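You operate a simulated robot arm through the tools that you are given. There is no shell and no other tool. Be economical: measure what you need, move in short steps, check, and stop when the job is done.

Carry out the task below with a simulated two-armed robot. There is one attempt and no reset: what you move stays moved.

JOB
Close the green drawer. Push the grey drawer shut. Put two of the medium posts from the top of the bucket bench on the middle of the steel counter. Open the table drawer, take the tile on the middle of the bucket bench and put it away inside, then shut the drawer. Take the beige stir board from the crock and leave it on the left front of the steel table. Any order will do.

Only the result counts: the job must be done as asked and must still hold three seconds after the hand-in. Knocking over, shifting, dropping, spilling or breaking anything else fails it.

ROBOT AND FRAMES
Two 7-joint arms with fingered hands on one trunk, on a base that drives. Base frame: it is fixed to the floor where the robot stands at the start and does not move with it; the origin is under the middle of the robot, x ahead of it, y to its left, z up. Units: m, degrees, N and s.
The left shoulder is at the start at [0.102, 0.104, 0.815], the right one opposite. With the tool pointing down near the work surface each hand reaches from about 0.26 to 0.64 m from the robot's upright axis, wherever it stands, measured 20 degrees to its own side. Places, roughly: drawer [1, -2.8, 0.5]; green drawer [0.5, 0, 0.3]; grey drawer [0.5, 0, 0.4]; left front of the steel table (30x20 cm) [0.76, 3.68, 0.7]; medium post [0.75, 1.75, 0.5]; middle of the steel counter [-2.1, 0.7, 0.9]; stir board [1, 2.25, 0.75]; table drawer [1, -2.7, 0.6]; tile [1, 1.75, 0.5]. Payload 2.4 kg a hand.
Tool frame (each hand has its own): the origin (TCP) lies between the finger pads and is the grasp point; the fingertips stand 0.017 m ahead of it; z points along the fingers, y is the line along which they close. The gripper opens to 0.088 m. The gripper's body begins 0.047 m behind the TCP. The gripper is a hand of 2 fingers: y runs from the thumb to the fingers, the wrist lies at [0, 0, -0.165] in the tool frame, and closing takes about 1.5 s.
Orientation is that of the tool frame in the base frame, as [roll, pitch, yaw] about the fixed x, y, z axes, in that order (R = Rz(yaw) Ry(pitch) Rx(roll)). With the fingers straight down and closing along the base's y, the tool's x points along the base's -x, its y along +y and its z along -z.

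CONTROLS
- The arms move only by the tool nudge_tool. It takes "left_motion", "right_motion" or both (then of equal length, played together; a hand with none holds still); each is a list of rows, each an object of numbers (a shift or turn left out is 0, a gripper value left out holds the last): "dx", "dy", "dz": the shift along the tool's x, y, z in m; "ax", "ay", "az": the turn, a rotation vector about the tool's x, y, z in degrees. In form: [{"dx": .., "dy": .., "dz": .., "ax": .., "ay": .., "az": ..}, ...]. A call has 1 to 8 rows; each row is the pose to reach, as a shift and turn from the pose commanded when the call began, along the tool's axes at that moment. "left_jaw" and "right_jaw" are, for a hand that has rows, the gripper command, from -1 (fully open) to 1 (shut), values between in proportion, set as the call begins (left out, the last holds). Rows are played at 5 a second. More than 0.05 m and 8.6 degrees between two rows, or a gripper value outside its range, and nothing of the call is played. A pose out of reach is approached as far as the arm can. The call stops where the force on the tool passes 40 N (or 10 N more than at its start, if that is more) or the arm is blocked; 0.2 s more then pass. The fingers move at their own pace (about 0.153 m/s each) and stop on an object; they squeeze with about 27 N. The grip force told is the motor's: it shows also when the fingers shut on nothing. Time passes only in rows, and 0.2 s behind the last, so rows that repeat a pose let the fingers close. It gives the time, the measured TCP pose, the force on the tool (base axes), the opening and the grip force at its end, in the units of the frame above (readings bear some noise), with the torque about the TCP (base axes, N m) and any sound that the robot's microphone picked up, and new pictures: "pictures" is both (left out), scene, wrist or none (wrist: the cameras of the hands that moved).
- Cameras (640 x 400 px; columns grow to the right, rows downward): "scene" is now at [0.136, 0.0025, 0.7116]; the picture's right is [0.03, -1.00, 0.00], its down [-0.50, -0.02, -0.86] and it looks along [0.86, 0.03, -0.50] (base axes); focal length 214 px, centre (320, 200). "left" rides on the left gripper at [-0.05, 0.003, -0.063] in its tool frame; the picture's right is [-0.06, -1.00, 0.00], its down [0.78, -0.05, -0.62] and it looks along [0.62, -0.04, 0.79] (tool axes); focal length 275 px, centre (320, 200). "right" rides on the right gripper at [0.05, 0.003, -0.063] in its tool frame; the picture's right is [-0.06, 1.00, 0.00], its down [-0.78, -0.05, -0.62] and it looks along [-0.62, -0.04, 0.79] (tool axes); focal length 275 px, centre (320, 200). There is no depth. A picture from a camera that has moved, and an enlarged one, comes with that camera's place and axes in the base frame and with its lens.
- raise_lower(by): slides the trunk up (or, below 0, down) by that many m; the arms and the scene camera ride with it, the base frame stays. It gives what a move gives, with no picture.
- base_move(legs): drives the robot by 1 to 6 legs, each [ahead, left, turn to the left] in m, m and degrees, along the robot's own axes; the way and the turn of a leg run together, so that a leg with both is an arc; at most 1.5 m and 180 degrees a leg. The arms and the cameras ride along, it lands a little off, and it stops where it bumps. It gives what a move gives, and a new picture of the scene camera.
- set_fingers(finger1, thumb_bend, hand): sets how far each is bent, from 0 (flat) to 1 (curled in); at 0.3 the hand is open as for a grip, at 0.7 the pads meet at the TCP. One left out holds its place. A second passes; each finger stops where it meets its share of the squeeze, and holds until it gets a number again. A gripper value or a shape takes the hand back. It gives what a move gives, with no picture; readings hold the bend of each and the force on the fingers (four entries, about 0 where the hand has none), thumb and palm.
- set_grasp(shape, hand): the hand has 2 fingers and takes this shape, open, in about a second: jaw (thumb against the fingers, like two jaws); tri (thumb and two fingers); tip (a fingertip pinch); poke (one finger out to press); point (the index stretched); flat (the hand flat); cup (the hand cupped); fist (a fist). The gripper value then closes the fingers along that shape, each until it touches; the sizes above hold for jaw. It gives what a move gives, with no picture.
- head_to(pan, tilt): turns the head with the scene camera to pan (to the left, within 60 degrees either way) and tilt (down, from -29 to 69), counted from straight ahead of the robot. It gives what a move gives, and a new picture of the scene camera.
- close_up(camera, box): a new picture of the part [left, top, right, bottom] of that camera's present view, enlarged. It takes no simulated time.
- finish_job(): hands the job in; it is judged then, once.

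Go step by step. Nothing tells you exact positions but the pictures and the camera data: compare them with the known pose of the tool, close in by small moves and look again before you grip or let go. The budget is 186 turns and 260 pictures, counting those below and the enlarged ones. Unless the task says otherwise, let go and move clear before handing in.

The tools are called after ">>>" as a command line: name --argument value ..., lists and objects as JSON in quotes. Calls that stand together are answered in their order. nudge_tool: Moves the arms, as the interface text tells. Its arguments: {"type":"object","properties":{"left_motion":{"type":"array"},"left_jaw":{"type":"number"},"right_motion":{"type":"array"},"right_jaw":{"type":"number"},"pictures":{"type":"string","enum":["both","scene","wrist","none"]}},"required":[]} The other tools are called the same way: raise_lower (by) slides the trunk up or down; set_grasp (shape, hand) gives the hand a shape; set_fingers (finger1, thumb_bend, hand) moves the fingers one by one; base_move (legs) drives the base; head_to (pan, tilt) turns the head that bears the scene camera; close_up (camera, box) takes an enlarged picture of a part of a camera's view; finish_job () hands the job in.

At the start:

```text
t: 0.0
left_tool_pos: [0.3871, 0.1593, 0.6593]
left_ee_rot: [180.0, -0.1, -180.0]
left_wrist_force: [-0.4, 1.1, -0.6]
left_torque: [0.02, 0.0, -0.01]
left_gripper_width: 0.0878
left_grip_force: 0.1
left_shape: jaw
left_bend: [0.3, 0.3]
left_finger forces: [0.0, 0.0, 0.0, 0.0, 0.0, 0.0]
right_tool_pos: [0.4275, -0.1888, 0.5907]
right_ee_rot: [-179.9, 0.0, 180.0]
right_wrist_force: [0.5, -0.9, 0.0]
right_torque: [-0.01, 0.0, 0.02]
right_gripper_width: 0.0878
right_grip_force: 0.1
right_shape: jaw
right_bend: [0.3, 0.3]
right_finger forces: [0.1, 0.0, 0.0, 0.0, 0.0, 0.0]
trunk travel left (down, up): [-0.05, 0.8]
robot x, y, heading: [0.0008, 0.0008, 0.0]
head pan, tilt: [1.9, 30.3]
```

scene: 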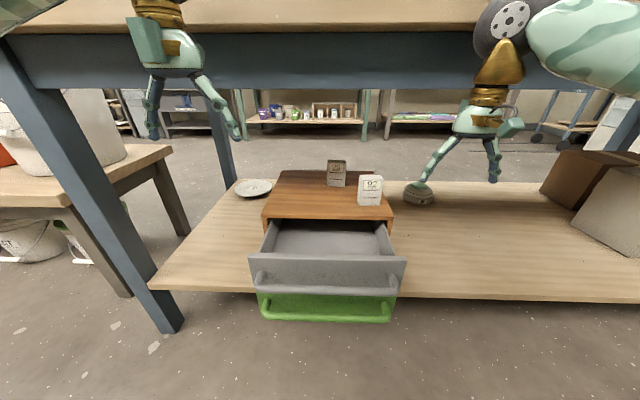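
right: 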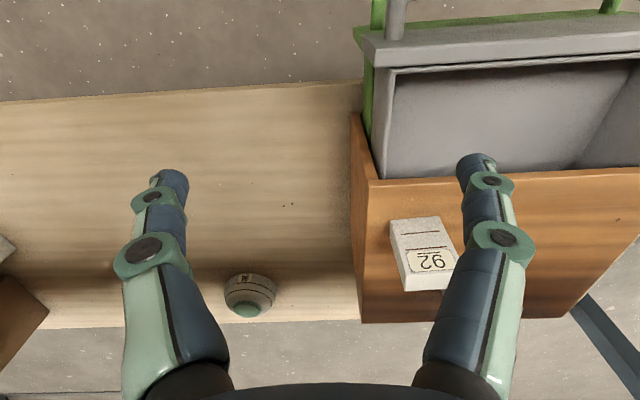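
left: 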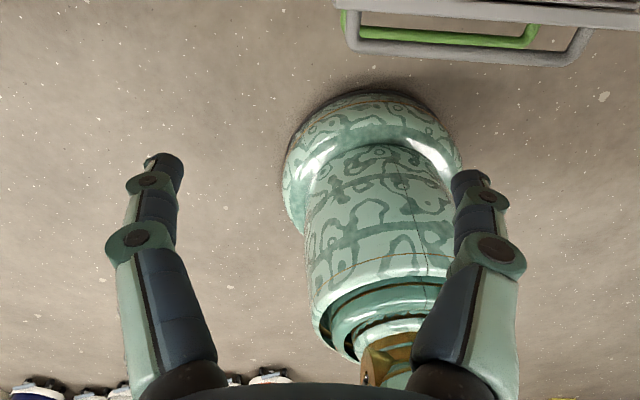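

I see the cabinet on the lower shelf ahead with the grey drawer open over the green one, handles at roughly x 0.40. I back off a little to get room for the hand and look closer at the drawers.

>>> base_move --legs '[[-0.15, 0, 0]]'

>>> close_up --camera "scene" --box '[220, 140, 420, 340]'

```text
t: 1.4
left_tool_pos: [0.2379, 0.1613, 0.6584]
left_ee_rot: [-180.0, 0.0, -179.8]
left_wrist_force: [0.4, 0.1, -0.5]
left_torque: [-0.01, -0.02, -0.01]
left_gripper_width: 0.0878
left_grip_force: 0.1
left_shape: jaw
left_bend: [0.3, 0.3]
left_finger forces: [0.0, 0.0, 0.1, 0.0, 0.0, 0.0]
right_tool_pos: [0.2773, -0.1879, 0.5911]
right_ee_rot: [-180.0, 0.0, -179.8]
right_wrist_force: [0.8, 0.1, 0.5]
right_torque: [-0.04, 0.01, 0.03]
right_gripper_width: 0.0876
right_grip_force: 0.0
right_shape: jaw
right_bend: [0.3, 0.3]
right_finger forces: [0.1, 0.1, 0.1, 0.0, 0.0, 0.0]
trunk travel left (down, up): [-0.05, 0.8]
robot x, y, heading: [-0.1462, 0.0041, 0.1]
head pan, tilt: [1.9, 30.3]
camera scene: at [-0.0138, 0.0026, 0.7116], right [0.04, -1.0, 0.0], down [-0.5, -0.02, -0.86], along [0.86, 0.03, -0.5], focal length 214 px, centre (320, 200)
```

scene: 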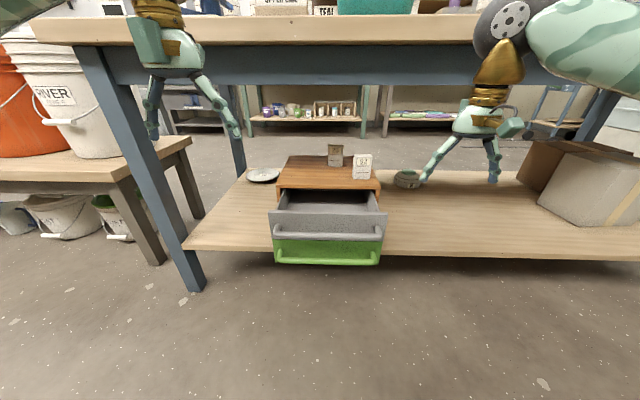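

```text
2.00 times, centred on (320, 240) of scene
camera zoom: at [-0.0138, 0.0026, 0.7116], right [0.04, -1.0, 0.0], down [-0.5, -0.02, -0.86], along [0.86, 0.03, -0.5], focal length 429 px, centre (320, 120)
```

zoom: 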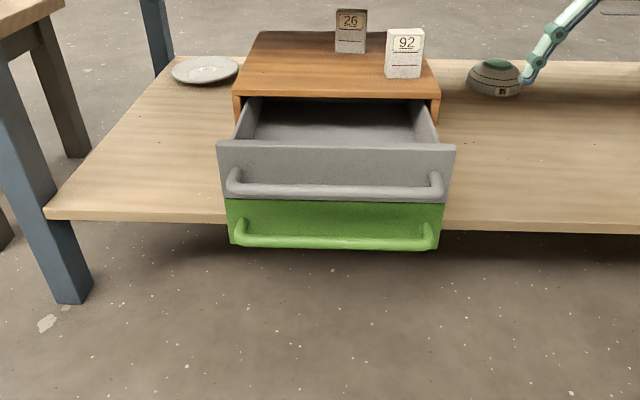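

From two views the grey bar sits near (0.394, 0, 0.374), the green bar near (0.388, 0, 0.29), with the cabinet front near x 0.54. I bring the right hand, closed and tilted forward, in front of the drawers.

>>> nudge_tool --right_motion '[{"dx": 0, "dy": 0.03, "dz": 0.02, "ay": -7.5}, {"dx": 0, "dy": 0.06, "dz": 0.04, "ay": -15}, {"dx": 0, "dy": 0.09, "dz": 0.06, "ay": -22.5}, {"dx": 0, "dy": 0.12, "dz": 0.08, "ay": -30}, {"dx": 0, "dy": 0.15, "dz": 0.1, "ay": -37.5}, {"dx": 0, "dy": 0.185, "dz": 0.12, "ay": -45}]' --right_jaw 1 --pictures "scene"

```text
t: 2.8
left_tool_pos: [0.2376, 0.1598, 0.6592]
left_ee_rot: [-179.9, 0.0, -179.6]
left_wrist_force: [-0.4, -0.1, -0.7]
left_torque: [-0.05, 0.02, 0.0]
left_gripper_width: 0.0877
left_grip_force: 0.1
left_shape: jaw
left_bend: [0.3, 0.3]
left_finger forces: [0.0, 0.0, 0.0, 0.1, 0.0, 0.0]
right_tool_pos: [0.2777, -0.0009, 0.4706]
right_ee_rot: [-180.0, 45.1, -179.8]
right_wrist_force: [-0.1, -0.3, 0.3]
right_torque: [-0.01, -0.04, 0.0]
right_gripper_width: 0.0
right_grip_force: 27.3
right_shape: jaw
right_bend: [0.52, 0.66]
right_finger forces: [0.0, 0.1, 0.1, 0.0, 0.1, 0.1]
trunk travel left (down, up): [-0.05, 0.8]
robot x, y, heading: [-0.1507, 0.0016, -0.0]
head pan, tilt: [1.9, 30.3]
camera scene: at [-0.0138, 0.0025, 0.7116], right [0.04, -1.0, 0.0], down [-0.5, -0.02, -0.86], along [0.86, 0.03, -0.5], focal length 214 px, centre (320, 200)
```

scene: 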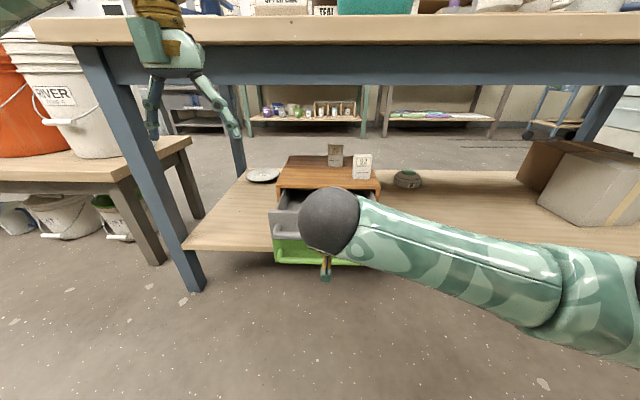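

The hand is tilted 45 degrees at (0.278, 0, 0.471). I advance to the grey front panel just above its bar.

>>> nudge_tool --right_motion '[{"dz": 0.046, "dx": -0.0106}, {"dz": 0.092, "dx": -0.021}, {"dz": 0.113, "dx": -0.0424}, {"dz": 0.1237, "dx": -0.053}, {"dz": 0.1308, "dx": -0.06}]' --pictures "both"

```text
t: 4.0
left_tool_pos: [0.2377, 0.1616, 0.6593]
left_ee_rot: [180.0, 0.0, -179.8]
left_wrist_force: [-0.2, -0.7, 0.1]
left_torque: [-0.01, -0.02, 0.01]
left_gripper_width: 0.0877
left_grip_force: 0.0
left_shape: jaw
left_bend: [0.3, 0.3]
left_finger forces: [0.0, 0.1, 0.0, 0.1, 0.0, 0.1]
right_tool_pos: [0.4131, -0.0029, 0.4216]
right_ee_rot: [-179.9, 45.0, -179.6]
right_wrist_force: [-0.9, -0.3, 0.3]
right_torque: [-0.01, 0.03, 0.0]
right_gripper_width: 0.0003
right_grip_force: 27.3
right_shape: jaw
right_bend: [0.53, 0.66]
right_finger forces: [0.1, 0.0, 0.1, 0.1, 0.0, 0.0]
trunk travel left (down, up): [-0.05, 0.8]
robot x, y, heading: [-0.1506, -0.0026, 0.2]
head pan, tilt: [1.9, 30.3]
camera scene: at [-0.0139, 0.0026, 0.7116], right [0.04, -1.0, 0.0], down [-0.5, -0.02, -0.86], along [0.86, 0.03, -0.5], focal length 214 px, centre (320, 200)
camera right: at [0.3332, 0.0004, 0.4315], right [0.04, 1.0, 0.04], down [0.12, -0.05, 0.99], along [0.99, -0.03, -0.12], focal length 275 px, centre (320, 200)
```

scene: 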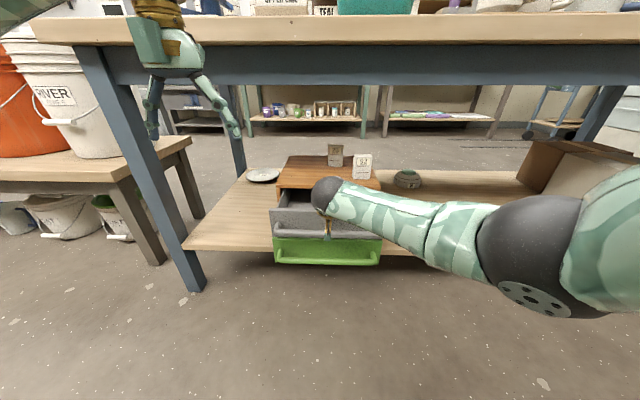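
right: 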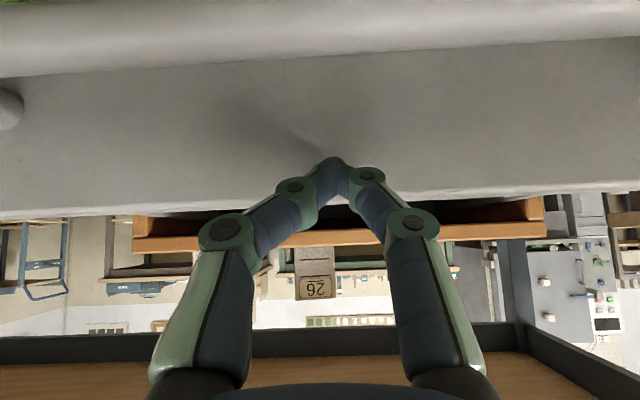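

The fingertips are right at the grey panel above the bar. I push straight ahead in small steps.

>>> nudge_tool --right_motion '[{"dz": 0.0106, "dx": -0.0106}, {"dz": 0.0212, "dx": -0.0212}, {"dz": 0.0318, "dx": -0.0318}, {"dz": 0.0424, "dx": -0.0424}, {"dz": 0.053, "dx": -0.053}, {"dz": 0.0636, "dx": -0.0636}, {"dz": 0.0742, "dx": -0.0742}, {"dz": 0.0848, "dx": -0.0848}]' --pictures "both"

```text
t: 5.8
left_tool_pos: [0.2376, 0.1615, 0.6587]
left_ee_rot: [180.0, 0.0, -179.8]
left_wrist_force: [0.4, 0.5, -0.4]
left_torque: [0.01, -0.01, -0.03]
left_gripper_width: 0.088
left_grip_force: 0.1
left_shape: jaw
left_bend: [0.3, 0.3]
left_finger forces: [0.0, 0.0, 0.0, 0.1, 0.0, 0.0]
right_tool_pos: [0.4927, -0.0046, 0.44]
right_ee_rot: [-179.8, 45.0, -179.7]
right_wrist_force: [0.5, 0.1, -0.2]
right_torque: [-0.03, -0.01, -0.01]
right_gripper_width: 0.0001
right_grip_force: 27.0
right_shape: jaw
right_bend: [0.53, 0.66]
right_finger forces: [0.1, 0.0, 0.0, 0.1, 0.0, 0.0]
right hand out of reach, approached as far as the arm can: row 5, 6, 7, 8
trunk travel left (down, up): [-0.05, 0.8]
robot x, y, heading: [-0.1496, 0.001, -0.2]
head pan, tilt: [1.9, 30.3]
camera scene: at [-0.0138, 0.0027, 0.7116], right [0.04, -1.0, 0.0], down [-0.5, -0.02, -0.86], along [0.86, 0.03, -0.5], focal length 214 px, centre (320, 200)
camera right: at [0.4133, -0.001, 0.45], right [0.04, 1.0, 0.04], down [0.12, -0.05, 0.99], along [0.99, -0.04, -0.12], focal length 275 px, centre (320, 200)
```

scene: 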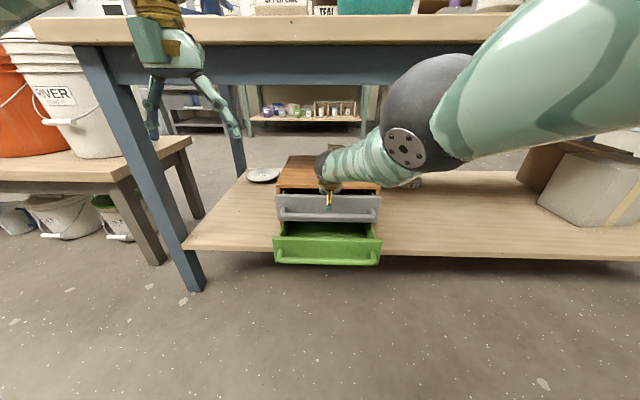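
right: 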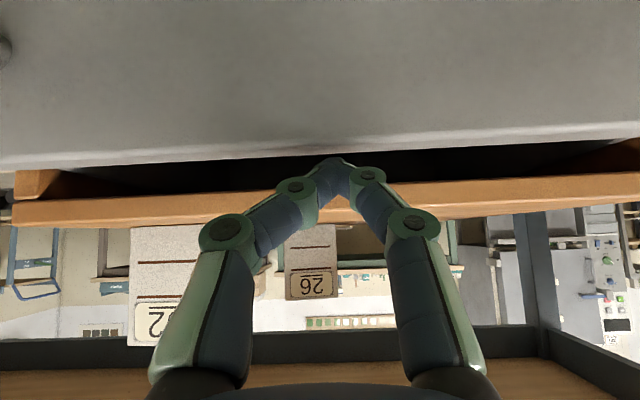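

The arm hit its reach limit and rode up toward the panel's top edge; the grey drawer is mostly in. I pull back, then drive the base closer and finish.

>>> nudge_tool --right_motion '[{"dz": -0.03, "dx": 0.03}, {"dz": -0.06, "dx": 0.06}, {"dz": -0.092, "dx": 0.092}, {"dz": -0.12, "dx": 0.12}, {"dz": -0.15, "dx": 0.15}]' --pictures "none"

>>> base_move --legs '[[0.12, 0, 0]]'

```text
t: 7.0
left_tool_pos: [0.2369, 0.16, 0.6597]
left_ee_rot: [180.0, -0.1, -179.8]
left_wrist_force: [0.3, 1.0, 0.0]
left_torque: [0.01, 0.01, 0.02]
left_gripper_width: 0.0879
left_grip_force: 0.1
left_shape: jaw
left_bend: [0.3, 0.3]
left_finger forces: [0.0, 0.0, 0.1, 0.0, 0.0, 0.0]
right_tool_pos: [0.2791, -0.006, 0.4382]
right_ee_rot: [-179.7, 45.1, -179.7]
right_wrist_force: [0.5, -1.2, 0.7]
right_torque: [0.01, -0.01, -0.01]
right_gripper_width: 0.0
right_grip_force: 27.0
right_shape: jaw
right_bend: [0.53, 0.66]
right_finger forces: [0.0, 0.1, 0.0, 0.1, 0.0, 0.0]
trunk travel left (down, up): [-0.05, 0.8]
robot x, y, heading: [-0.1503, -0.0016, -0.0]
head pan, tilt: [1.9, 30.3]
```

```text
t: 8.2
left_tool_pos: [0.357, 0.1608, 0.6605]
left_ee_rot: [-180.0, 0.1, 180.0]
left_wrist_force: [-0.3, 0.5, -0.5]
left_torque: [0.01, 0.02, -0.01]
left_gripper_width: 0.0881
left_grip_force: 0.0
left_shape: jaw
left_bend: [0.3, 0.3]
left_finger forces: [0.0, 0.0, 0.1, 0.1, 0.0, 0.0]
right_tool_pos: [0.399, -0.0069, 0.4382]
right_ee_rot: [-179.9, 45.0, -179.9]
right_wrist_force: [-0.2, 0.5, 0.5]
right_torque: [0.01, 0.03, -0.04]
right_gripper_width: 0.0001
right_grip_force: 26.7
right_shape: jaw
right_bend: [0.53, 0.66]
right_finger forces: [0.0, 0.1, 0.1, 0.0, 0.1, 0.0]
trunk travel left (down, up): [-0.05, 0.8]
robot x, y, heading: [-0.0289, -0.0022, -0.1]
head pan, tilt: [1.9, 30.3]
camera scene: at [0.106, 0.0026, 0.7116], right [0.03, -1.0, 0.0], down [-0.5, -0.02, -0.86], along [0.86, 0.03, -0.5], focal length 214 px, centre (320, 200)
```

scene: 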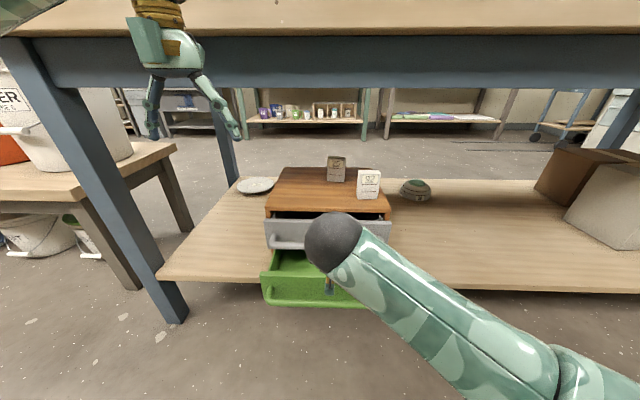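

Now closer, I lower 2 cm and push the grey panel the rest of the way in.

>>> nudge_tool --right_motion '[{"dz": 0.0424, "dx": -0.0141}, {"dz": 0.0636, "dx": -0.0354}, {"dz": 0.0778, "dx": -0.0495}, {"dz": 0.0849, "dx": -0.0566}, {"dz": 0.092, "dx": -0.0636}, {"dz": 0.099, "dx": -0.0707}, {"dz": 0.106, "dx": -0.0778}, {"dz": 0.113, "dx": -0.0849}]' --pictures "both"

```text
t: 9.4
left_tool_pos: [0.3565, 0.1584, 0.661]
left_ee_rot: [180.0, 0.2, 179.9]
left_wrist_force: [0.3, 0.3, 0.2]
left_torque: [-0.02, -0.03, 0.04]
left_gripper_width: 0.0879
left_grip_force: 0.0
left_shape: jaw
left_bend: [0.3, 0.3]
left_finger forces: [0.1, 0.0, 0.0, 0.0, 0.0, 0.0]
right_tool_pos: [0.5032, -0.0056, 0.4146]
right_ee_rot: [-179.8, 44.2, -179.8]
right_wrist_force: [-15.3, -0.3, 2.7]
right_torque: [-0.01, 0.14, 0.1]
right_gripper_width: 0.0002
right_grip_force: 27.1
right_shape: jaw
right_bend: [0.65, 0.73]
right_finger forces: [0.0, 0.1, 0.1, 0.0, 0.0, 0.0]
trunk travel left (down, up): [-0.05, 0.8]
robot x, y, heading: [-0.0315, 0.0019, 0.1]
head pan, tilt: [1.9, 30.3]
stopped in row 6 (right hand): the force on the tool passed its limit at 50 N (the readings are from after the stop); the commanded pose is now the measured one
camera scene: at [0.1049, 0.0025, 0.7117], right [0.03, -1.0, 0.0], down [-0.5, -0.02, -0.86], along [0.86, 0.03, -0.5], focal length 214 px, centre (320, 200)
camera right: at [0.4239, -0.0015, 0.4262], right [0.04, 1.0, 0.04], down [0.13, -0.05, 0.99], along [0.99, -0.04, -0.13], focal length 275 px, centre (320, 200)
```

scene: 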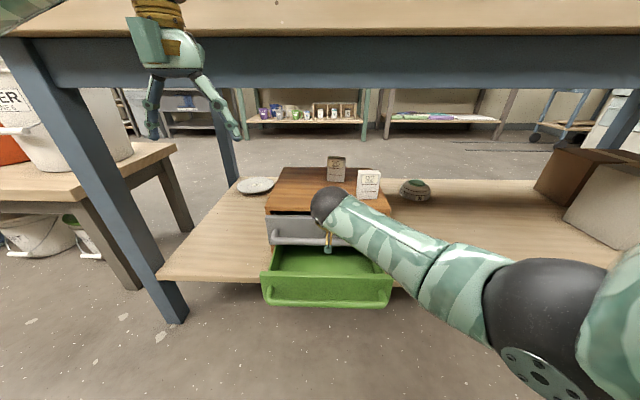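
right: 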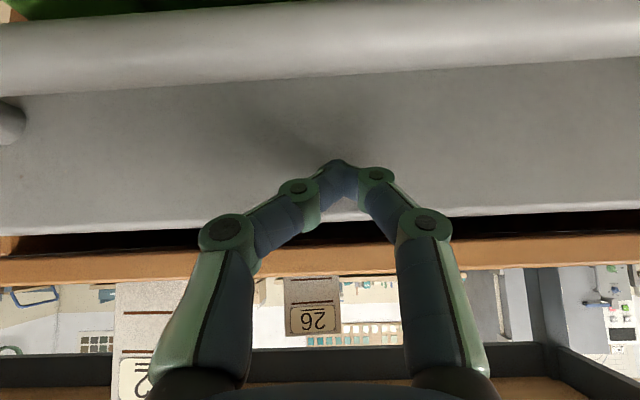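

The push stopped at 50 N with a small dark gap still above the panel, so I can't tell yet whether it's fully shut. I push on more slowly from here.

>>> nudge_tool --right_motion '[{"dz": 0.0028, "dx": -0.0028}, {"dz": 0.0056, "dx": -0.0056}, {"dz": 0.0084, "dx": -0.0084}, {"dz": 0.0112, "dx": -0.0112}, {"dz": 0.014, "dx": -0.014}, {"dz": 0.017, "dx": -0.017}, {"dz": 0.02, "dx": -0.02}, {"dz": 0.023, "dx": -0.023}]' --pictures "wrist"

```text
t: 9.9
left_tool_pos: [0.3555, 0.1591, 0.6601]
left_ee_rot: [180.0, 0.1, -179.9]
left_wrist_force: [-0.7, -0.4, -0.8]
left_torque: [-0.04, 0.0, 0.0]
left_gripper_width: 0.088
left_grip_force: 0.1
left_shape: jaw
left_bend: [0.3, 0.3]
left_finger forces: [0.0, 0.1, 0.1, 0.0, 0.1, 0.0]
right_tool_pos: [0.5021, -0.0048, 0.4119]
right_ee_rot: [-179.9, 43.8, -179.7]
right_wrist_force: [-13.6, 0.6, 2.2]
right_torque: [0.02, 0.14, 0.08]
right_gripper_width: 0.0001
right_grip_force: 27.0
right_shape: jaw
right_bend: [0.66, 0.73]
right_finger forces: [0.0, 0.0, 0.0, 0.0, 0.1, 0.0]
trunk travel left (down, up): [-0.05, 0.8]
robot x, y, heading: [-0.0257, 0.001, -0.4]
head pan, tilt: [1.9, 30.3]
stopped in row 2 (right hand): the force on the tool passed its limit at 44 N (the readings are from after the stop); the commanded pose is now the measured one
camera right: at [0.4243, -0.0009, 0.4241], right [0.04, 1.0, 0.04], down [0.14, -0.05, 0.99], along [0.99, -0.04, -0.14], focal length 275 px, centre (320, 200)
```

right: 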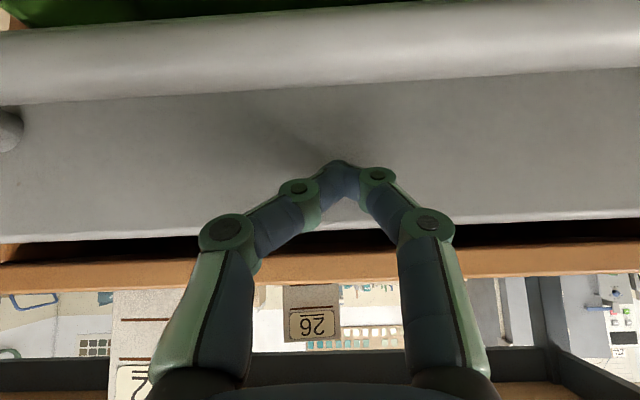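

It is hard against a stop. I back off and check the gap with the scene camera.

>>> nudge_tool --right_motion '[{"dz": -0.03, "dx": 0.03}, {"dz": -0.06, "dx": 0.06}, {"dz": -0.09, "dx": 0.09}, {"dz": -0.12, "dx": 0.12}, {"dz": -0.15, "dx": 0.15, "dy": -0.04}, {"dz": -0.15, "dx": 0.15, "dy": -0.08}, {"dz": -0.15, "dx": 0.15, "dy": -0.12}]' --pictures "none"

>>> close_up --camera "scene" --box '[240, 150, 420, 330]'

```text
refused: row 5 steps farther than a row can; nothing moved
```

```text
2.22 times, centred on (330, 240) of scene
camera zoom: at [0.1045, 0.0025, 0.7116], right [0.03, -1.0, 0.0], down [-0.5, -0.02, -0.86], along [0.86, 0.03, -0.5], focal length 477 px, centre (298, 111)
```

zoom: 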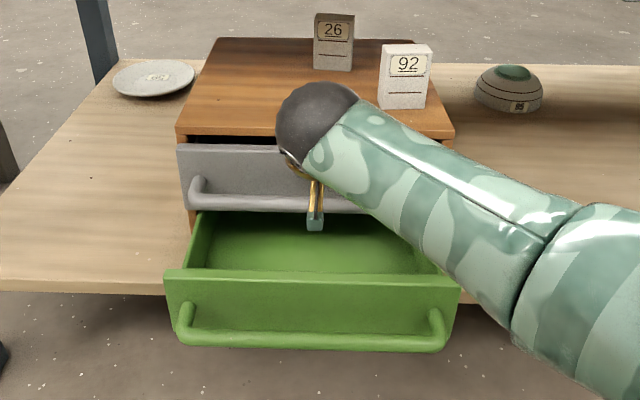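

The earlier retreat was refused for step size, so I repeat it with smaller steps and then look at the gap.

>>> nudge_tool --right_motion '[{"dz": -0.03, "dx": 0.03}, {"dz": -0.06, "dx": 0.06}, {"dz": -0.09, "dx": 0.09}, {"dz": -0.12, "dx": 0.12}, {"dz": -0.12, "dx": 0.12, "dy": -0.045}, {"dz": -0.12, "dx": 0.12, "dy": -0.09}, {"dz": -0.12, "dx": 0.12, "dy": -0.135}, {"dz": -0.12, "dx": 0.12, "dy": -0.18}]' --pictures "none"

>>> head_to --pan 0 --tilt 35

>>> close_up --camera "scene" --box '[240, 120, 400, 300]'

```text
t: 11.7
left_tool_pos: [0.3572, 0.1599, 0.6588]
left_ee_rot: [-180.0, 0.0, -180.0]
left_wrist_force: [-0.8, -0.6, 0.0]
left_torque: [0.0, -0.03, 0.02]
left_gripper_width: 0.0877
left_grip_force: 0.1
left_shape: jaw
left_bend: [0.3, 0.3]
left_finger forces: [0.0, 0.0, 0.0, 0.0, 0.1, 0.1]
right_tool_pos: [0.3365, -0.1856, 0.4177]
right_ee_rot: [-179.9, 43.8, -179.7]
right_wrist_force: [0.7, -0.7, 0.4]
right_torque: [0.03, -0.02, 0.0]
right_gripper_width: 0.0001
right_grip_force: 27.1
right_shape: jaw
right_bend: [0.65, 0.73]
right_finger forces: [0.0, 0.0, 0.1, 0.0, 0.0, 0.0]
trunk travel left (down, up): [-0.05, 0.8]
robot x, y, heading: [-0.0338, -0.0018, -0.2]
head pan, tilt: [1.9, 30.3]
```

```text
t: 12.3
left_tool_pos: [0.3573, 0.159, 0.6598]
left_ee_rot: [180.0, 0.0, 180.0]
left_wrist_force: [0.7, -0.1, 0.1]
left_torque: [0.0, -0.01, 0.02]
left_gripper_width: 0.0878
left_grip_force: 0.1
left_shape: jaw
left_bend: [0.3, 0.3]
left_finger forces: [0.0, 0.0, 0.1, 0.0, 0.1, 0.1]
right_tool_pos: [0.3361, -0.185, 0.4176]
right_ee_rot: [-179.9, 43.7, -179.7]
right_wrist_force: [0.1, 0.0, 0.9]
right_torque: [-0.02, 0.0, 0.0]
right_gripper_width: 0.0
right_grip_force: 27.4
right_shape: jaw
right_bend: [0.65, 0.73]
right_finger forces: [0.0, 0.1, 0.1, 0.1, 0.1, 0.1]
trunk travel left (down, up): [-0.05, 0.8]
robot x, y, heading: [-0.031, -0.001, -0.0]
head pan, tilt: [0.0, 35.0]
camera scene: at [0.1029, -0.0006, 0.7042], right [0.0, -1.0, 0.0], down [-0.57, 0.0, -0.82], along [0.82, 0.0, -0.57], focal length 214 px, centre (320, 200)
```

scene: 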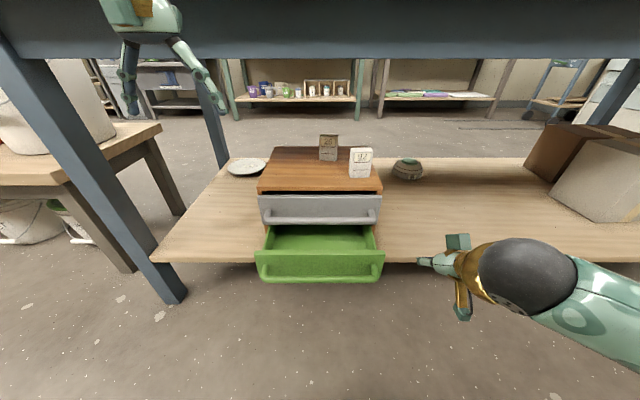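

```text
2.22 times, centred on (320, 210) of scene
camera zoom: at [0.1029, -0.0006, 0.7042], right [0.0, -1.0, 0.0], down [-0.57, 0.0, -0.82], along [0.82, 0.0, -0.57], focal length 477 px, centre (320, 178)
```

zoom: 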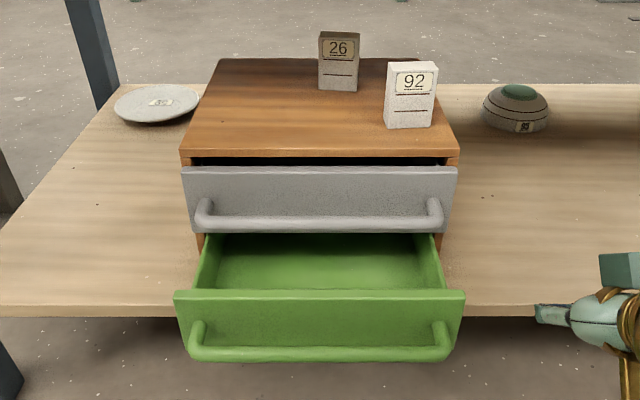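

The grey drawer looks home, with no interior visible and a hard stop. I now bring the hand to the green panel above its bar.

>>> nudge_tool --right_motion '[{"dy": 0.036, "dz": 0.013, "dx": 0.0125}, {"dy": 0.072, "dz": 0.026, "dx": 0.025}, {"dy": 0.108, "dz": 0.039, "dx": 0.0374}, {"dy": 0.144, "dz": 0.052, "dx": 0.05}, {"dy": 0.18, "dz": 0.065, "dx": 0.0623}, {"dy": 0.18, "dz": 0.0858, "dx": 0.0407}, {"dy": 0.18, "dz": 0.1031, "dx": 0.0226}]' --pictures "both"

```text
t: 13.6
left_tool_pos: [0.3571, 0.1578, 0.6572]
left_ee_rot: [179.8, -0.1, 179.9]
left_wrist_force: [0.0, -0.1, -0.3]
left_torque: [-0.01, 0.0, 0.02]
left_gripper_width: 0.088
left_grip_force: 0.2
left_shape: jaw
left_bend: [0.3, 0.3]
left_finger forces: [0.0, 0.0, 0.0, 0.0, 0.0, 0.0]
right_tool_pos: [0.3444, -0.0931, 0.3041]
right_ee_rot: [-165.8, 43.0, -169.1]
right_wrist_force: [0.3, -0.4, 0.9]
right_torque: [0.0, 0.02, -0.02]
right_gripper_width: 0.0001
right_grip_force: 27.0
right_shape: jaw
right_bend: [0.65, 0.73]
right_finger forces: [0.0, 0.0, 0.0, 0.1, 0.1, 0.2]
trunk travel left (down, up): [-0.05, 0.8]
robot x, y, heading: [-0.0291, -0.0002, 0.1]
head pan, tilt: [0.0, 35.0]
stopped in row 6 (right hand): the arm was blocked; the commanded pose is now the measured one
camera scene: at [0.1036, -0.0021, 0.7025], right [0.0, -1.0, 0.0], down [-0.57, 0.0, -0.82], along [0.82, 0.0, -0.57], focal length 214 px, centre (320, 200)
camera right: at [0.2662, -0.0884, 0.3146], right [0.03, 0.99, -0.14], down [0.13, 0.13, 0.98], along [0.99, -0.04, -0.13], focal length 275 px, centre (320, 200)
```

scene: 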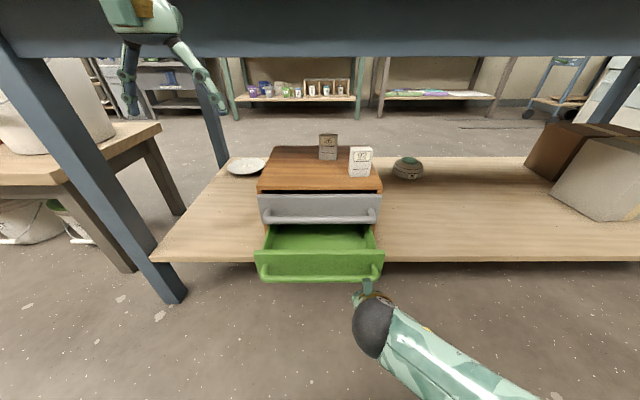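
right: 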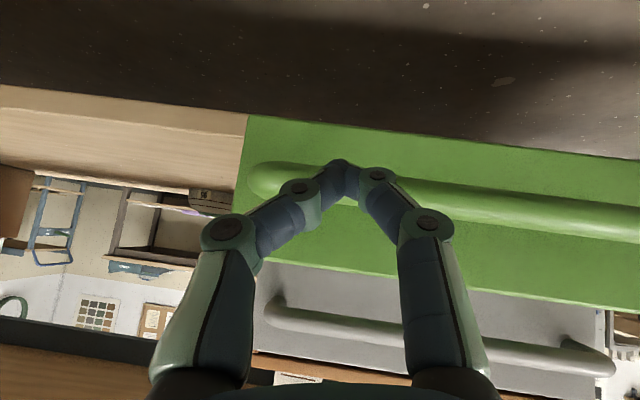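

The arm got blocked folding at its limit, with the hand twisted. I back the base a bit and lower the trunk, then straighten the hand.

>>> base_move --legs '[[-0.08, 0, 0]]'

>>> raise_lower --by -0.04

```text
t: 14.7
left_tool_pos: [0.2779, 0.1558, 0.6592]
left_ee_rot: [179.9, -0.3, 179.8]
left_wrist_force: [-0.3, 0.2, 0.8]
left_torque: [-0.02, 0.02, 0.0]
left_gripper_width: 0.0878
left_grip_force: 0.1
left_shape: jaw
left_bend: [0.3, 0.3]
left_finger forces: [0.1, 0.0, 0.0, 0.1, 0.0, 0.0]
right_tool_pos: [0.2645, -0.0922, 0.3029]
right_ee_rot: [-166.1, 42.9, -169.1]
right_wrist_force: [0.2, -0.3, -0.7]
right_torque: [-0.02, -0.04, -0.01]
right_gripper_width: 0.0
right_grip_force: 27.0
right_shape: jaw
right_bend: [0.65, 0.73]
right_finger forces: [0.0, 0.1, 0.0, 0.1, 0.0, 0.1]
trunk travel left (down, up): [-0.05, 0.8]
robot x, y, heading: [-0.1099, 0.0002, -0.2]
head pan, tilt: [0.0, 35.0]
camera scene: at [0.0245, -0.0031, 0.7036], right [0.0, -1.0, 0.0], down [-0.58, 0.0, -0.82], along [0.82, 0.0, -0.58], focal length 214 px, centre (320, 200)
```

scene: 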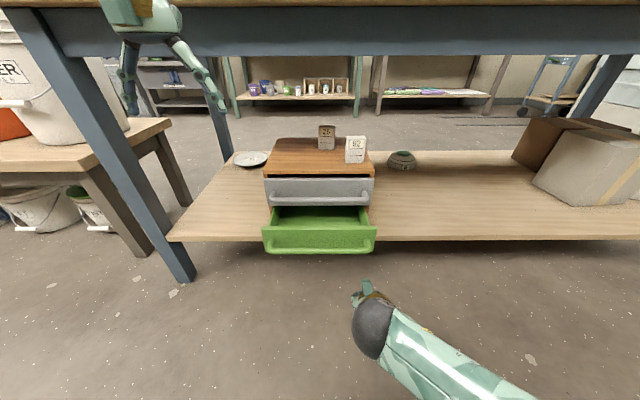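

```text
t: 15.5
left_tool_pos: [0.2802, 0.1536, 0.6185]
left_ee_rot: [179.4, -0.4, 179.9]
left_wrist_force: [-0.1, -0.3, -0.1]
left_torque: [0.02, 0.0, -0.03]
left_gripper_width: 0.0881
left_grip_force: 0.0
left_shape: jaw
left_bend: [0.3, 0.3]
left_finger forces: [0.0, 0.0, 0.0, 0.0, 0.0, 0.1]
right_tool_pos: [0.2747, -0.1187, 0.2631]
right_ee_rot: [-162.3, 43.2, -166.5]
right_wrist_force: [-0.1, -0.5, -0.1]
right_torque: [-0.01, 0.01, -0.01]
right_gripper_width: 0.0
right_grip_force: 27.5
right_shape: jaw
right_bend: [0.65, 0.73]
right_finger forces: [0.0, 0.0, 0.0, 0.1, 0.0, 0.1]
trunk travel left (down, up): [-0.01, 0.84]
robot x, y, heading: [-0.1076, -0.0035, -0.1]
head pan, tilt: [0.0, 35.0]
```

Next I straighten the right hand and bring it to about (0.325, 0, 0.323).

>>> nudge_tool --right_motion '[{"dx": -0.024, "dy": 0.0245, "dz": -0.006, "ax": -2, "az": 2.4}, {"dx": -0.048, "dy": 0.049, "dz": -0.012, "ax": -4, "az": 4.8}, {"dx": -0.072, "dy": 0.0735, "dz": -0.018, "ax": -6, "az": 7.2}, {"dx": -0.096, "dy": 0.098, "dz": -0.023, "ax": -8.2, "az": 9.7}]' --pictures "both"

```text
t: 16.2
left_tool_pos: [0.2774, 0.1572, 0.6171]
left_ee_rot: [179.6, -0.2, -180.0]
left_wrist_force: [0.7, 0.2, 0.8]
left_torque: [0.01, -0.01, 0.02]
left_gripper_width: 0.0879
left_grip_force: 0.0
left_shape: jaw
left_bend: [0.3, 0.3]
left_finger forces: [0.0, 0.1, 0.1, 0.0, 0.1, 0.0]
right_tool_pos: [0.2875, -0.1021, 0.2786]
right_ee_rot: [-163.1, 42.2, -166.6]
right_wrist_force: [-0.1, -0.4, -0.7]
right_torque: [-0.01, -0.01, -0.02]
right_gripper_width: 0.0
right_grip_force: 27.5
right_shape: jaw
right_bend: [0.65, 0.73]
right_finger forces: [0.0, 0.1, 0.0, 0.0, 0.0, 0.0]
trunk travel left (down, up): [-0.01, 0.84]
robot x, y, heading: [-0.1126, 0.0016, 0.1]
head pan, tilt: [0.0, 35.0]
stopped in row 3 (right hand): the arm was blocked; the commanded pose is now the measured one
camera scene: at [0.026, -0.0033, 0.6644], right [0.0, -1.0, 0.0], down [-0.57, 0.0, -0.82], along [0.82, 0.0, -0.57], focal length 214 px, centre (320, 200)
camera right: at [0.2085, -0.0984, 0.2914], right [0.01, 0.98, -0.17], down [0.14, 0.17, 0.98], along [0.99, -0.04, -0.13], focal length 275 px, centre (320, 200)
```

scene: 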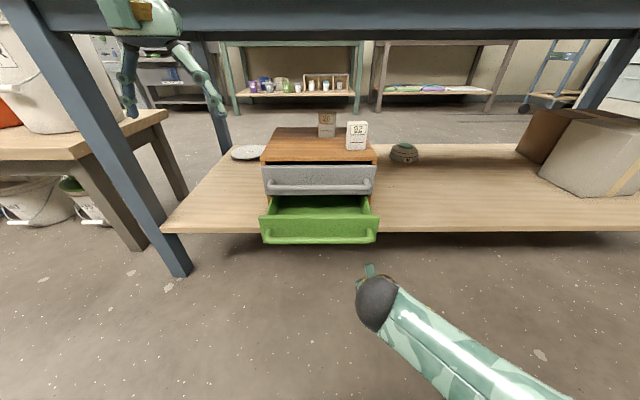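
right: 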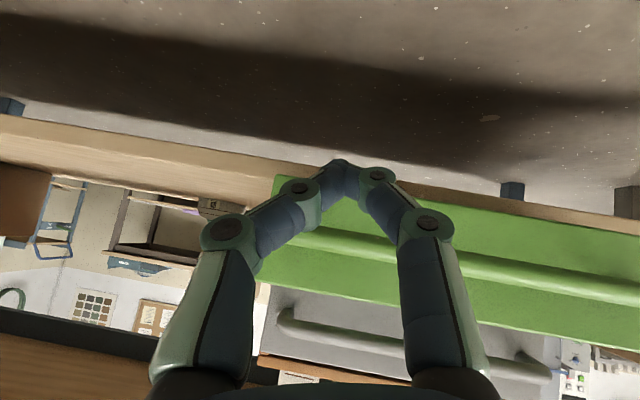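

The arm is near a joint limit, so I'll instead use the base and trunk: shift left 0.1 m, raise slightly, and drive forward to bring the fingertips to the green panel.

>>> raise_lower --by 0.045

>>> base_move --legs '[[0, 0.1, 0], [0.1, 0, 0]]'

```text
t: 17.1
left_tool_pos: [0.2769, 0.1584, 0.6662]
left_ee_rot: [179.9, 0.0, 179.9]
left_wrist_force: [-0.2, -0.5, 0.5]
left_torque: [0.0, 0.02, -0.01]
left_gripper_width: 0.0878
left_grip_force: 0.1
left_shape: jaw
left_bend: [0.3, 0.3]
left_finger forces: [0.2, 0.1, 0.0, 0.0, 0.1, 0.1]
right_tool_pos: [0.2877, -0.0976, 0.3289]
right_ee_rot: [-163.2, 42.3, -166.6]
right_wrist_force: [-0.4, 0.2, 0.6]
right_torque: [0.03, 0.05, 0.0]
right_gripper_width: 0.0
right_grip_force: 27.1
right_shape: jaw
right_bend: [0.65, 0.73]
right_finger forces: [0.0, 0.1, 0.0, 0.0, 0.0, 0.0]
trunk travel left (down, up): [-0.055, 0.795]
robot x, y, heading: [-0.112, -0.0023, 0.0]
head pan, tilt: [0.0, 35.0]
```

```text
t: 19.0
left_tool_pos: [0.3789, 0.2588, 0.6656]
left_ee_rot: [179.8, -0.2, 180.0]
left_wrist_force: [0.5, 0.6, -0.2]
left_torque: [0.0, 0.03, 0.02]
left_gripper_width: 0.0881
left_grip_force: 0.1
left_shape: jaw
left_bend: [0.3, 0.3]
left_finger forces: [0.0, 0.0, 0.0, 0.0, 0.0, 0.1]
right_tool_pos: [0.3886, 0.0023, 0.3277]
right_ee_rot: [-163.3, 42.2, -166.7]
right_wrist_force: [-0.3, -0.2, 0.0]
right_torque: [-0.03, 0.01, -0.02]
right_gripper_width: 0.0
right_grip_force: 27.0
right_shape: jaw
right_bend: [0.65, 0.73]
right_finger forces: [0.0, 0.0, 0.0, 0.0, 0.1, 0.0]
trunk travel left (down, up): [-0.055, 0.795]
robot x, y, heading: [-0.0112, 0.1, -0.2]
head pan, tilt: [0.0, 35.0]
camera scene: at [0.1245, 0.0987, 0.7088], right [0.0, -1.0, 0.0], down [-0.57, 0.0, -0.82], along [0.82, 0.0, -0.57], focal length 214 px, centre (320, 200)
```

scene: 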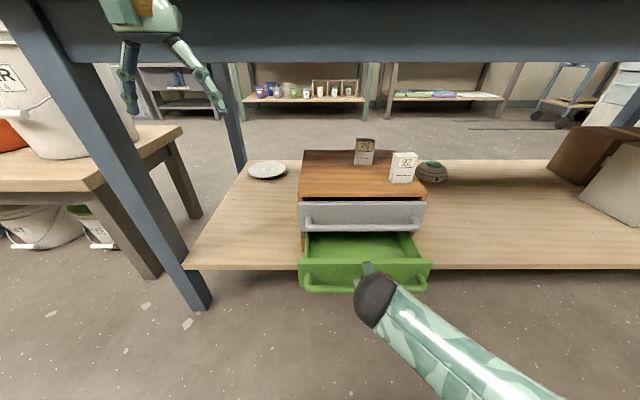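

The tips are about 2 cm from the green panel at y 0. I push with the arm straight ahead.

>>> nudge_tool --right_motion '[{"dx": -0.0115, "dz": 0.0112}, {"dx": -0.023, "dz": 0.0224}, {"dx": -0.0345, "dz": 0.0336}, {"dx": -0.046, "dz": 0.0448}, {"dx": -0.0576, "dz": 0.056}, {"dx": -0.068, "dz": 0.066}, {"dx": -0.078, "dz": 0.076}, {"dx": -0.086, "dz": 0.084}]' --pictures "both"

```text
t: 21.0
left_tool_pos: [0.3775, 0.2587, 0.6642]
left_ee_rot: [-179.8, 0.0, 179.9]
left_wrist_force: [-0.5, 0.0, -0.4]
left_torque: [0.01, 0.03, 0.01]
left_gripper_width: 0.0878
left_grip_force: 0.0
left_shape: jaw
left_bend: [0.3, 0.3]
left_finger forces: [0.0, 0.0, 0.0, 0.0, 0.1, 0.0]
right_tool_pos: [0.5038, 0.0063, 0.3241]
right_ee_rot: [-163.2, 41.6, -167.0]
right_wrist_force: [-9.3, 0.1, 0.0]
right_torque: [0.01, 0.1, 0.03]
right_gripper_width: 0.0
right_grip_force: 27.2
right_shape: jaw
right_bend: [0.67, 0.73]
right_finger forces: [0.1, 0.0, 0.0, 0.0, 0.0, 0.0]
trunk travel left (down, up): [-0.055, 0.795]
robot x, y, heading: [-0.0098, 0.0964, 0.1]
head pan, tilt: [0.0, 35.0]
stopped in row 8 (right hand): the force on the tool passed its limit at 41 N (the readings are from after the stop); the commanded pose is now the measured one
camera scene: at [0.123, 0.0992, 0.709], right [0.0, -1.0, 0.0], down [-0.57, 0.0, -0.82], along [0.82, 0.0, -0.57], focal length 214 px, centre (320, 200)
camera right: at [0.4245, 0.0097, 0.3359], right [0.01, 0.98, -0.17], down [0.15, 0.17, 0.97], along [0.99, -0.04, -0.14], focal length 275 px, centre (320, 200)
```

scene: 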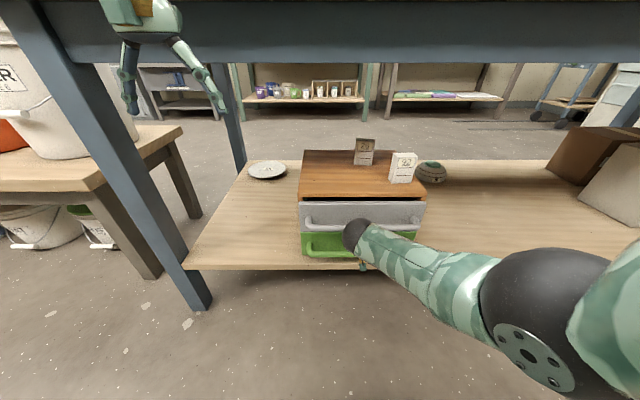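
right: 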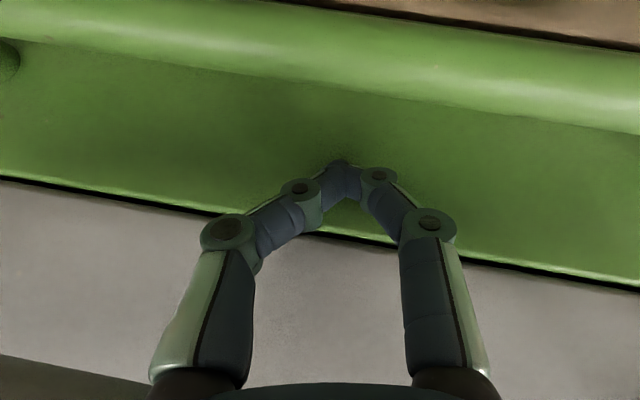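

Both drawers stop at the same depth, so both are shut. I retract the hand, back the base off and raise the trunk for travelling.

>>> nudge_tool --right_motion '[{"dx": 0.03, "dz": -0.029}, {"dx": 0.06, "dz": -0.058}, {"dx": 0.08, "dz": -0.077}]' --pictures "none"

>>> base_move --legs '[[-0.4, 0, 0]]'

>>> raise_lower --by 0.25

>>> close_up --camera "scene" --box '[260, 150, 400, 260]'

```text
t: 21.8
left_tool_pos: [0.3781, 0.259, 0.6644]
left_ee_rot: [-180.0, 0.0, 180.0]
left_wrist_force: [-0.1, 1.0, 0.4]
left_torque: [0.02, -0.01, 0.02]
left_gripper_width: 0.088
left_grip_force: 0.1
left_shape: jaw
left_bend: [0.3, 0.3]
left_finger forces: [0.0, 0.0, 0.0, 0.0, 0.0, 0.1]
right_tool_pos: [0.3932, 0.0028, 0.3254]
right_ee_rot: [-163.3, 41.7, -166.9]
right_wrist_force: [0.2, 0.3, 0.2]
right_torque: [0.04, 0.01, 0.01]
right_gripper_width: 0.0001
right_grip_force: 27.2
right_shape: jaw
right_bend: [0.66, 0.73]
right_finger forces: [0.0, 0.1, 0.0, 0.0, 0.1, 0.1]
trunk travel left (down, up): [-0.055, 0.795]
robot x, y, heading: [-0.0103, 0.0998, -0.0]
head pan, tilt: [0.0, 35.0]
```

```text
t: 24.3
left_tool_pos: [-0.0182, 0.26, 0.6647]
left_ee_rot: [180.0, 0.0, 179.9]
left_wrist_force: [-0.6, -0.4, -0.4]
left_torque: [-0.01, 0.02, 0.03]
left_gripper_width: 0.0879
left_grip_force: 0.1
left_shape: jaw
left_bend: [0.3, 0.3]
left_finger forces: [0.0, 0.0, 0.0, 0.1, 0.0, 0.0]
right_tool_pos: [-0.0035, 0.0044, 0.3265]
right_ee_rot: [-163.2, 41.6, -166.8]
right_wrist_force: [0.1, 0.0, -0.1]
right_torque: [-0.02, 0.0, 0.03]
right_gripper_width: 0.0
right_grip_force: 27.2
right_shape: jaw
right_bend: [0.66, 0.73]
right_finger forces: [0.0, 0.0, 0.1, 0.0, 0.1, 0.0]
trunk travel left (down, up): [-0.055, 0.795]
robot x, y, heading: [-0.4056, 0.0969, -0.1]
head pan, tilt: [0.0, 35.0]
camera scene: at [-0.2727, 0.1001, 0.709], right [0.0, -1.0, 0.0], down [-0.57, 0.0, -0.82], along [0.82, 0.0, -0.57], focal length 214 px, centre (320, 200)
```

scene: 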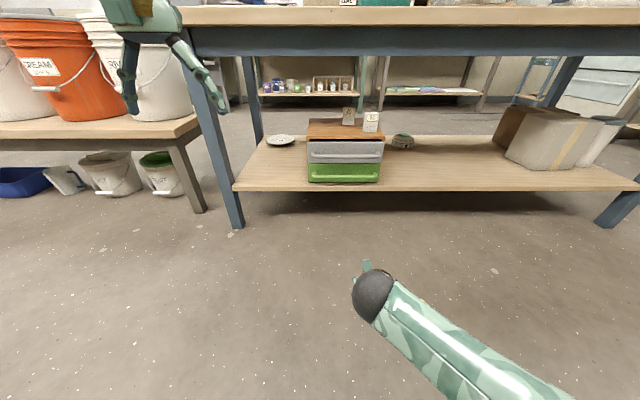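

```text
t: 26.9
left_tool_pos: [-0.0181, 0.2593, 0.9139]
left_ee_rot: [180.0, 0.0, 179.9]
left_wrist_force: [0.3, 0.4, 0.1]
left_torque: [0.0, 0.0, 0.01]
left_gripper_width: 0.088
left_grip_force: 0.2
left_shape: jaw
left_bend: [0.3, 0.3]
left_finger forces: [0.1, 0.0, 0.0, 0.0, 0.1, 0.0]
right_tool_pos: [-0.0034, 0.0038, 0.5756]
right_ee_rot: [-163.4, 41.7, -166.8]
right_wrist_force: [-1.0, 0.0, -0.2]
right_torque: [-0.01, 0.03, 0.03]
right_gripper_width: 0.0
right_grip_force: 27.2
right_shape: jaw
right_bend: [0.66, 0.73]
right_finger forces: [0.1, 0.0, 0.0, 0.0, 0.1, 0.0]
trunk travel left (down, up): [-0.305, 0.545]
robot x, y, heading: [-0.4079, 0.1024, -0.0]
head pan, tilt: [0.0, 35.0]
```

```text
3.64 times, centred on (330, 205) of scene
camera zoom: at [-0.2847, 0.1001, 0.9555], right [0.0, -1.0, 0.0], down [-0.57, 0.0, -0.82], along [0.82, 0.0, -0.57], focal length 780 px, centre (284, 182)
```

zoom: 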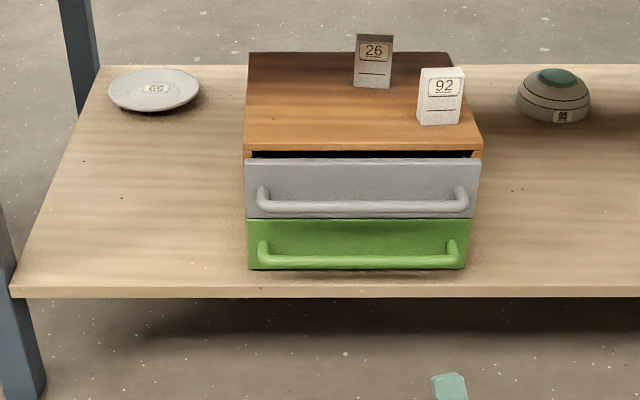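

Both drawers are flush. I straighten the right hand for travel and look left toward the bucket bench.

>>> nudge_tool --right_motion '[{"ax": -4, "az": 4.8, "dy": -0.04}, {"ax": -8, "az": 9.7, "dy": -0.08}]' --pictures "none"

>>> nudge_tool --right_motion '[{"ay": 8, "dz": -0.03, "dx": -0.02}, {"ay": 16, "dz": -0.06, "dx": -0.04}, {"ay": 24, "dz": -0.09, "dx": -0.06}, {"ay": 32, "dz": -0.12, "dx": -0.08}, {"ay": 40, "dz": -0.14, "dx": -0.1, "dy": -0.02}, {"ay": 42, "dz": -0.14, "dx": -0.1, "dy": -0.06}]' --right_jaw -1 --pictures "none"

>>> head_to --pan 60 --tilt 20

```text
t: 27.4
left_tool_pos: [-0.0186, 0.2594, 0.9138]
left_ee_rot: [-180.0, 0.0, 179.9]
left_wrist_force: [-0.2, 0.3, -0.2]
left_torque: [0.01, 0.0, 0.0]
left_gripper_width: 0.088
left_grip_force: 0.0
left_shape: jaw
left_bend: [0.3, 0.3]
left_finger forces: [0.1, 0.1, 0.0, 0.0, 0.1, 0.0]
right_tool_pos: [-0.0005, -0.0754, 0.5922]
right_ee_rot: [179.7, 43.1, -179.9]
right_wrist_force: [0.4, -0.5, -0.8]
right_torque: [-0.03, 0.0, -0.02]
right_gripper_width: 0.0003
right_grip_force: 27.3
right_shape: jaw
right_bend: [0.66, 0.73]
right_finger forces: [0.1, 0.0, 0.0, 0.0, 0.0, 0.0]
trunk travel left (down, up): [-0.305, 0.545]
robot x, y, heading: [-0.4063, 0.1001, 0.0]
head pan, tilt: [0.0, 35.0]
```

```text
t: 28.9
left_tool_pos: [-0.0178, 0.2599, 0.9142]
left_ee_rot: [-180.0, 0.0, 179.9]
left_wrist_force: [0.5, 0.4, -0.3]
left_torque: [0.01, 0.01, -0.01]
left_gripper_width: 0.0879
left_grip_force: 0.1
left_shape: jaw
left_bend: [0.3, 0.3]
left_finger forces: [0.1, 0.2, 0.0, 0.1, 0.1, 0.0]
right_tool_pos: [-0.0221, -0.1339, 0.7631]
right_ee_rot: [180.0, 1.1, -179.7]
right_wrist_force: [-0.6, 0.2, 0.0]
right_torque: [-0.01, -0.02, 0.0]
right_gripper_width: 0.0879
right_grip_force: 0.1
right_shape: jaw
right_bend: [0.3, 0.3]
right_finger forces: [0.0, 0.1, 0.0, 0.0, 0.0, 0.0]
trunk travel left (down, up): [-0.305, 0.545]
robot x, y, heading: [-0.405, 0.101, -0.2]
head pan, tilt: [0.0, 35.0]
```

```text
t: 30.1
left_tool_pos: [-0.0177, 0.2604, 0.9143]
left_ee_rot: [-179.9, 0.1, 179.9]
left_wrist_force: [0.1, 0.4, -0.7]
left_torque: [0.0, 0.01, -0.02]
left_gripper_width: 0.088
left_grip_force: 0.1
left_shape: jaw
left_bend: [0.3, 0.3]
left_finger forces: [0.0, 0.0, 0.1, 0.1, 0.1, 0.0]
right_tool_pos: [-0.0221, -0.1334, 0.7621]
right_ee_rot: [179.9, 1.1, -179.7]
right_wrist_force: [-0.7, 0.5, -1.1]
right_torque: [-0.01, -0.03, -0.02]
right_gripper_width: 0.0881
right_grip_force: 0.0
right_shape: jaw
right_bend: [0.3, 0.3]
right_finger forces: [0.0, 0.0, 0.1, 0.1, 0.0, 0.1]
trunk travel left (down, up): [-0.305, 0.545]
robot x, y, heading: [-0.4051, 0.1014, -0.2]
head pan, tilt: [60.0, 20.0]
camera scene: at [-0.326, 0.1808, 0.9794], right [0.86, -0.5, 0.0], down [-0.17, -0.3, -0.94], along [0.47, 0.81, -0.34], focal length 214 px, centre (320, 200)
```

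scene: 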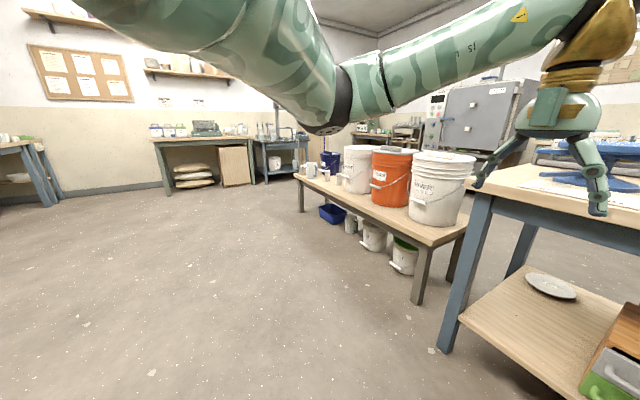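

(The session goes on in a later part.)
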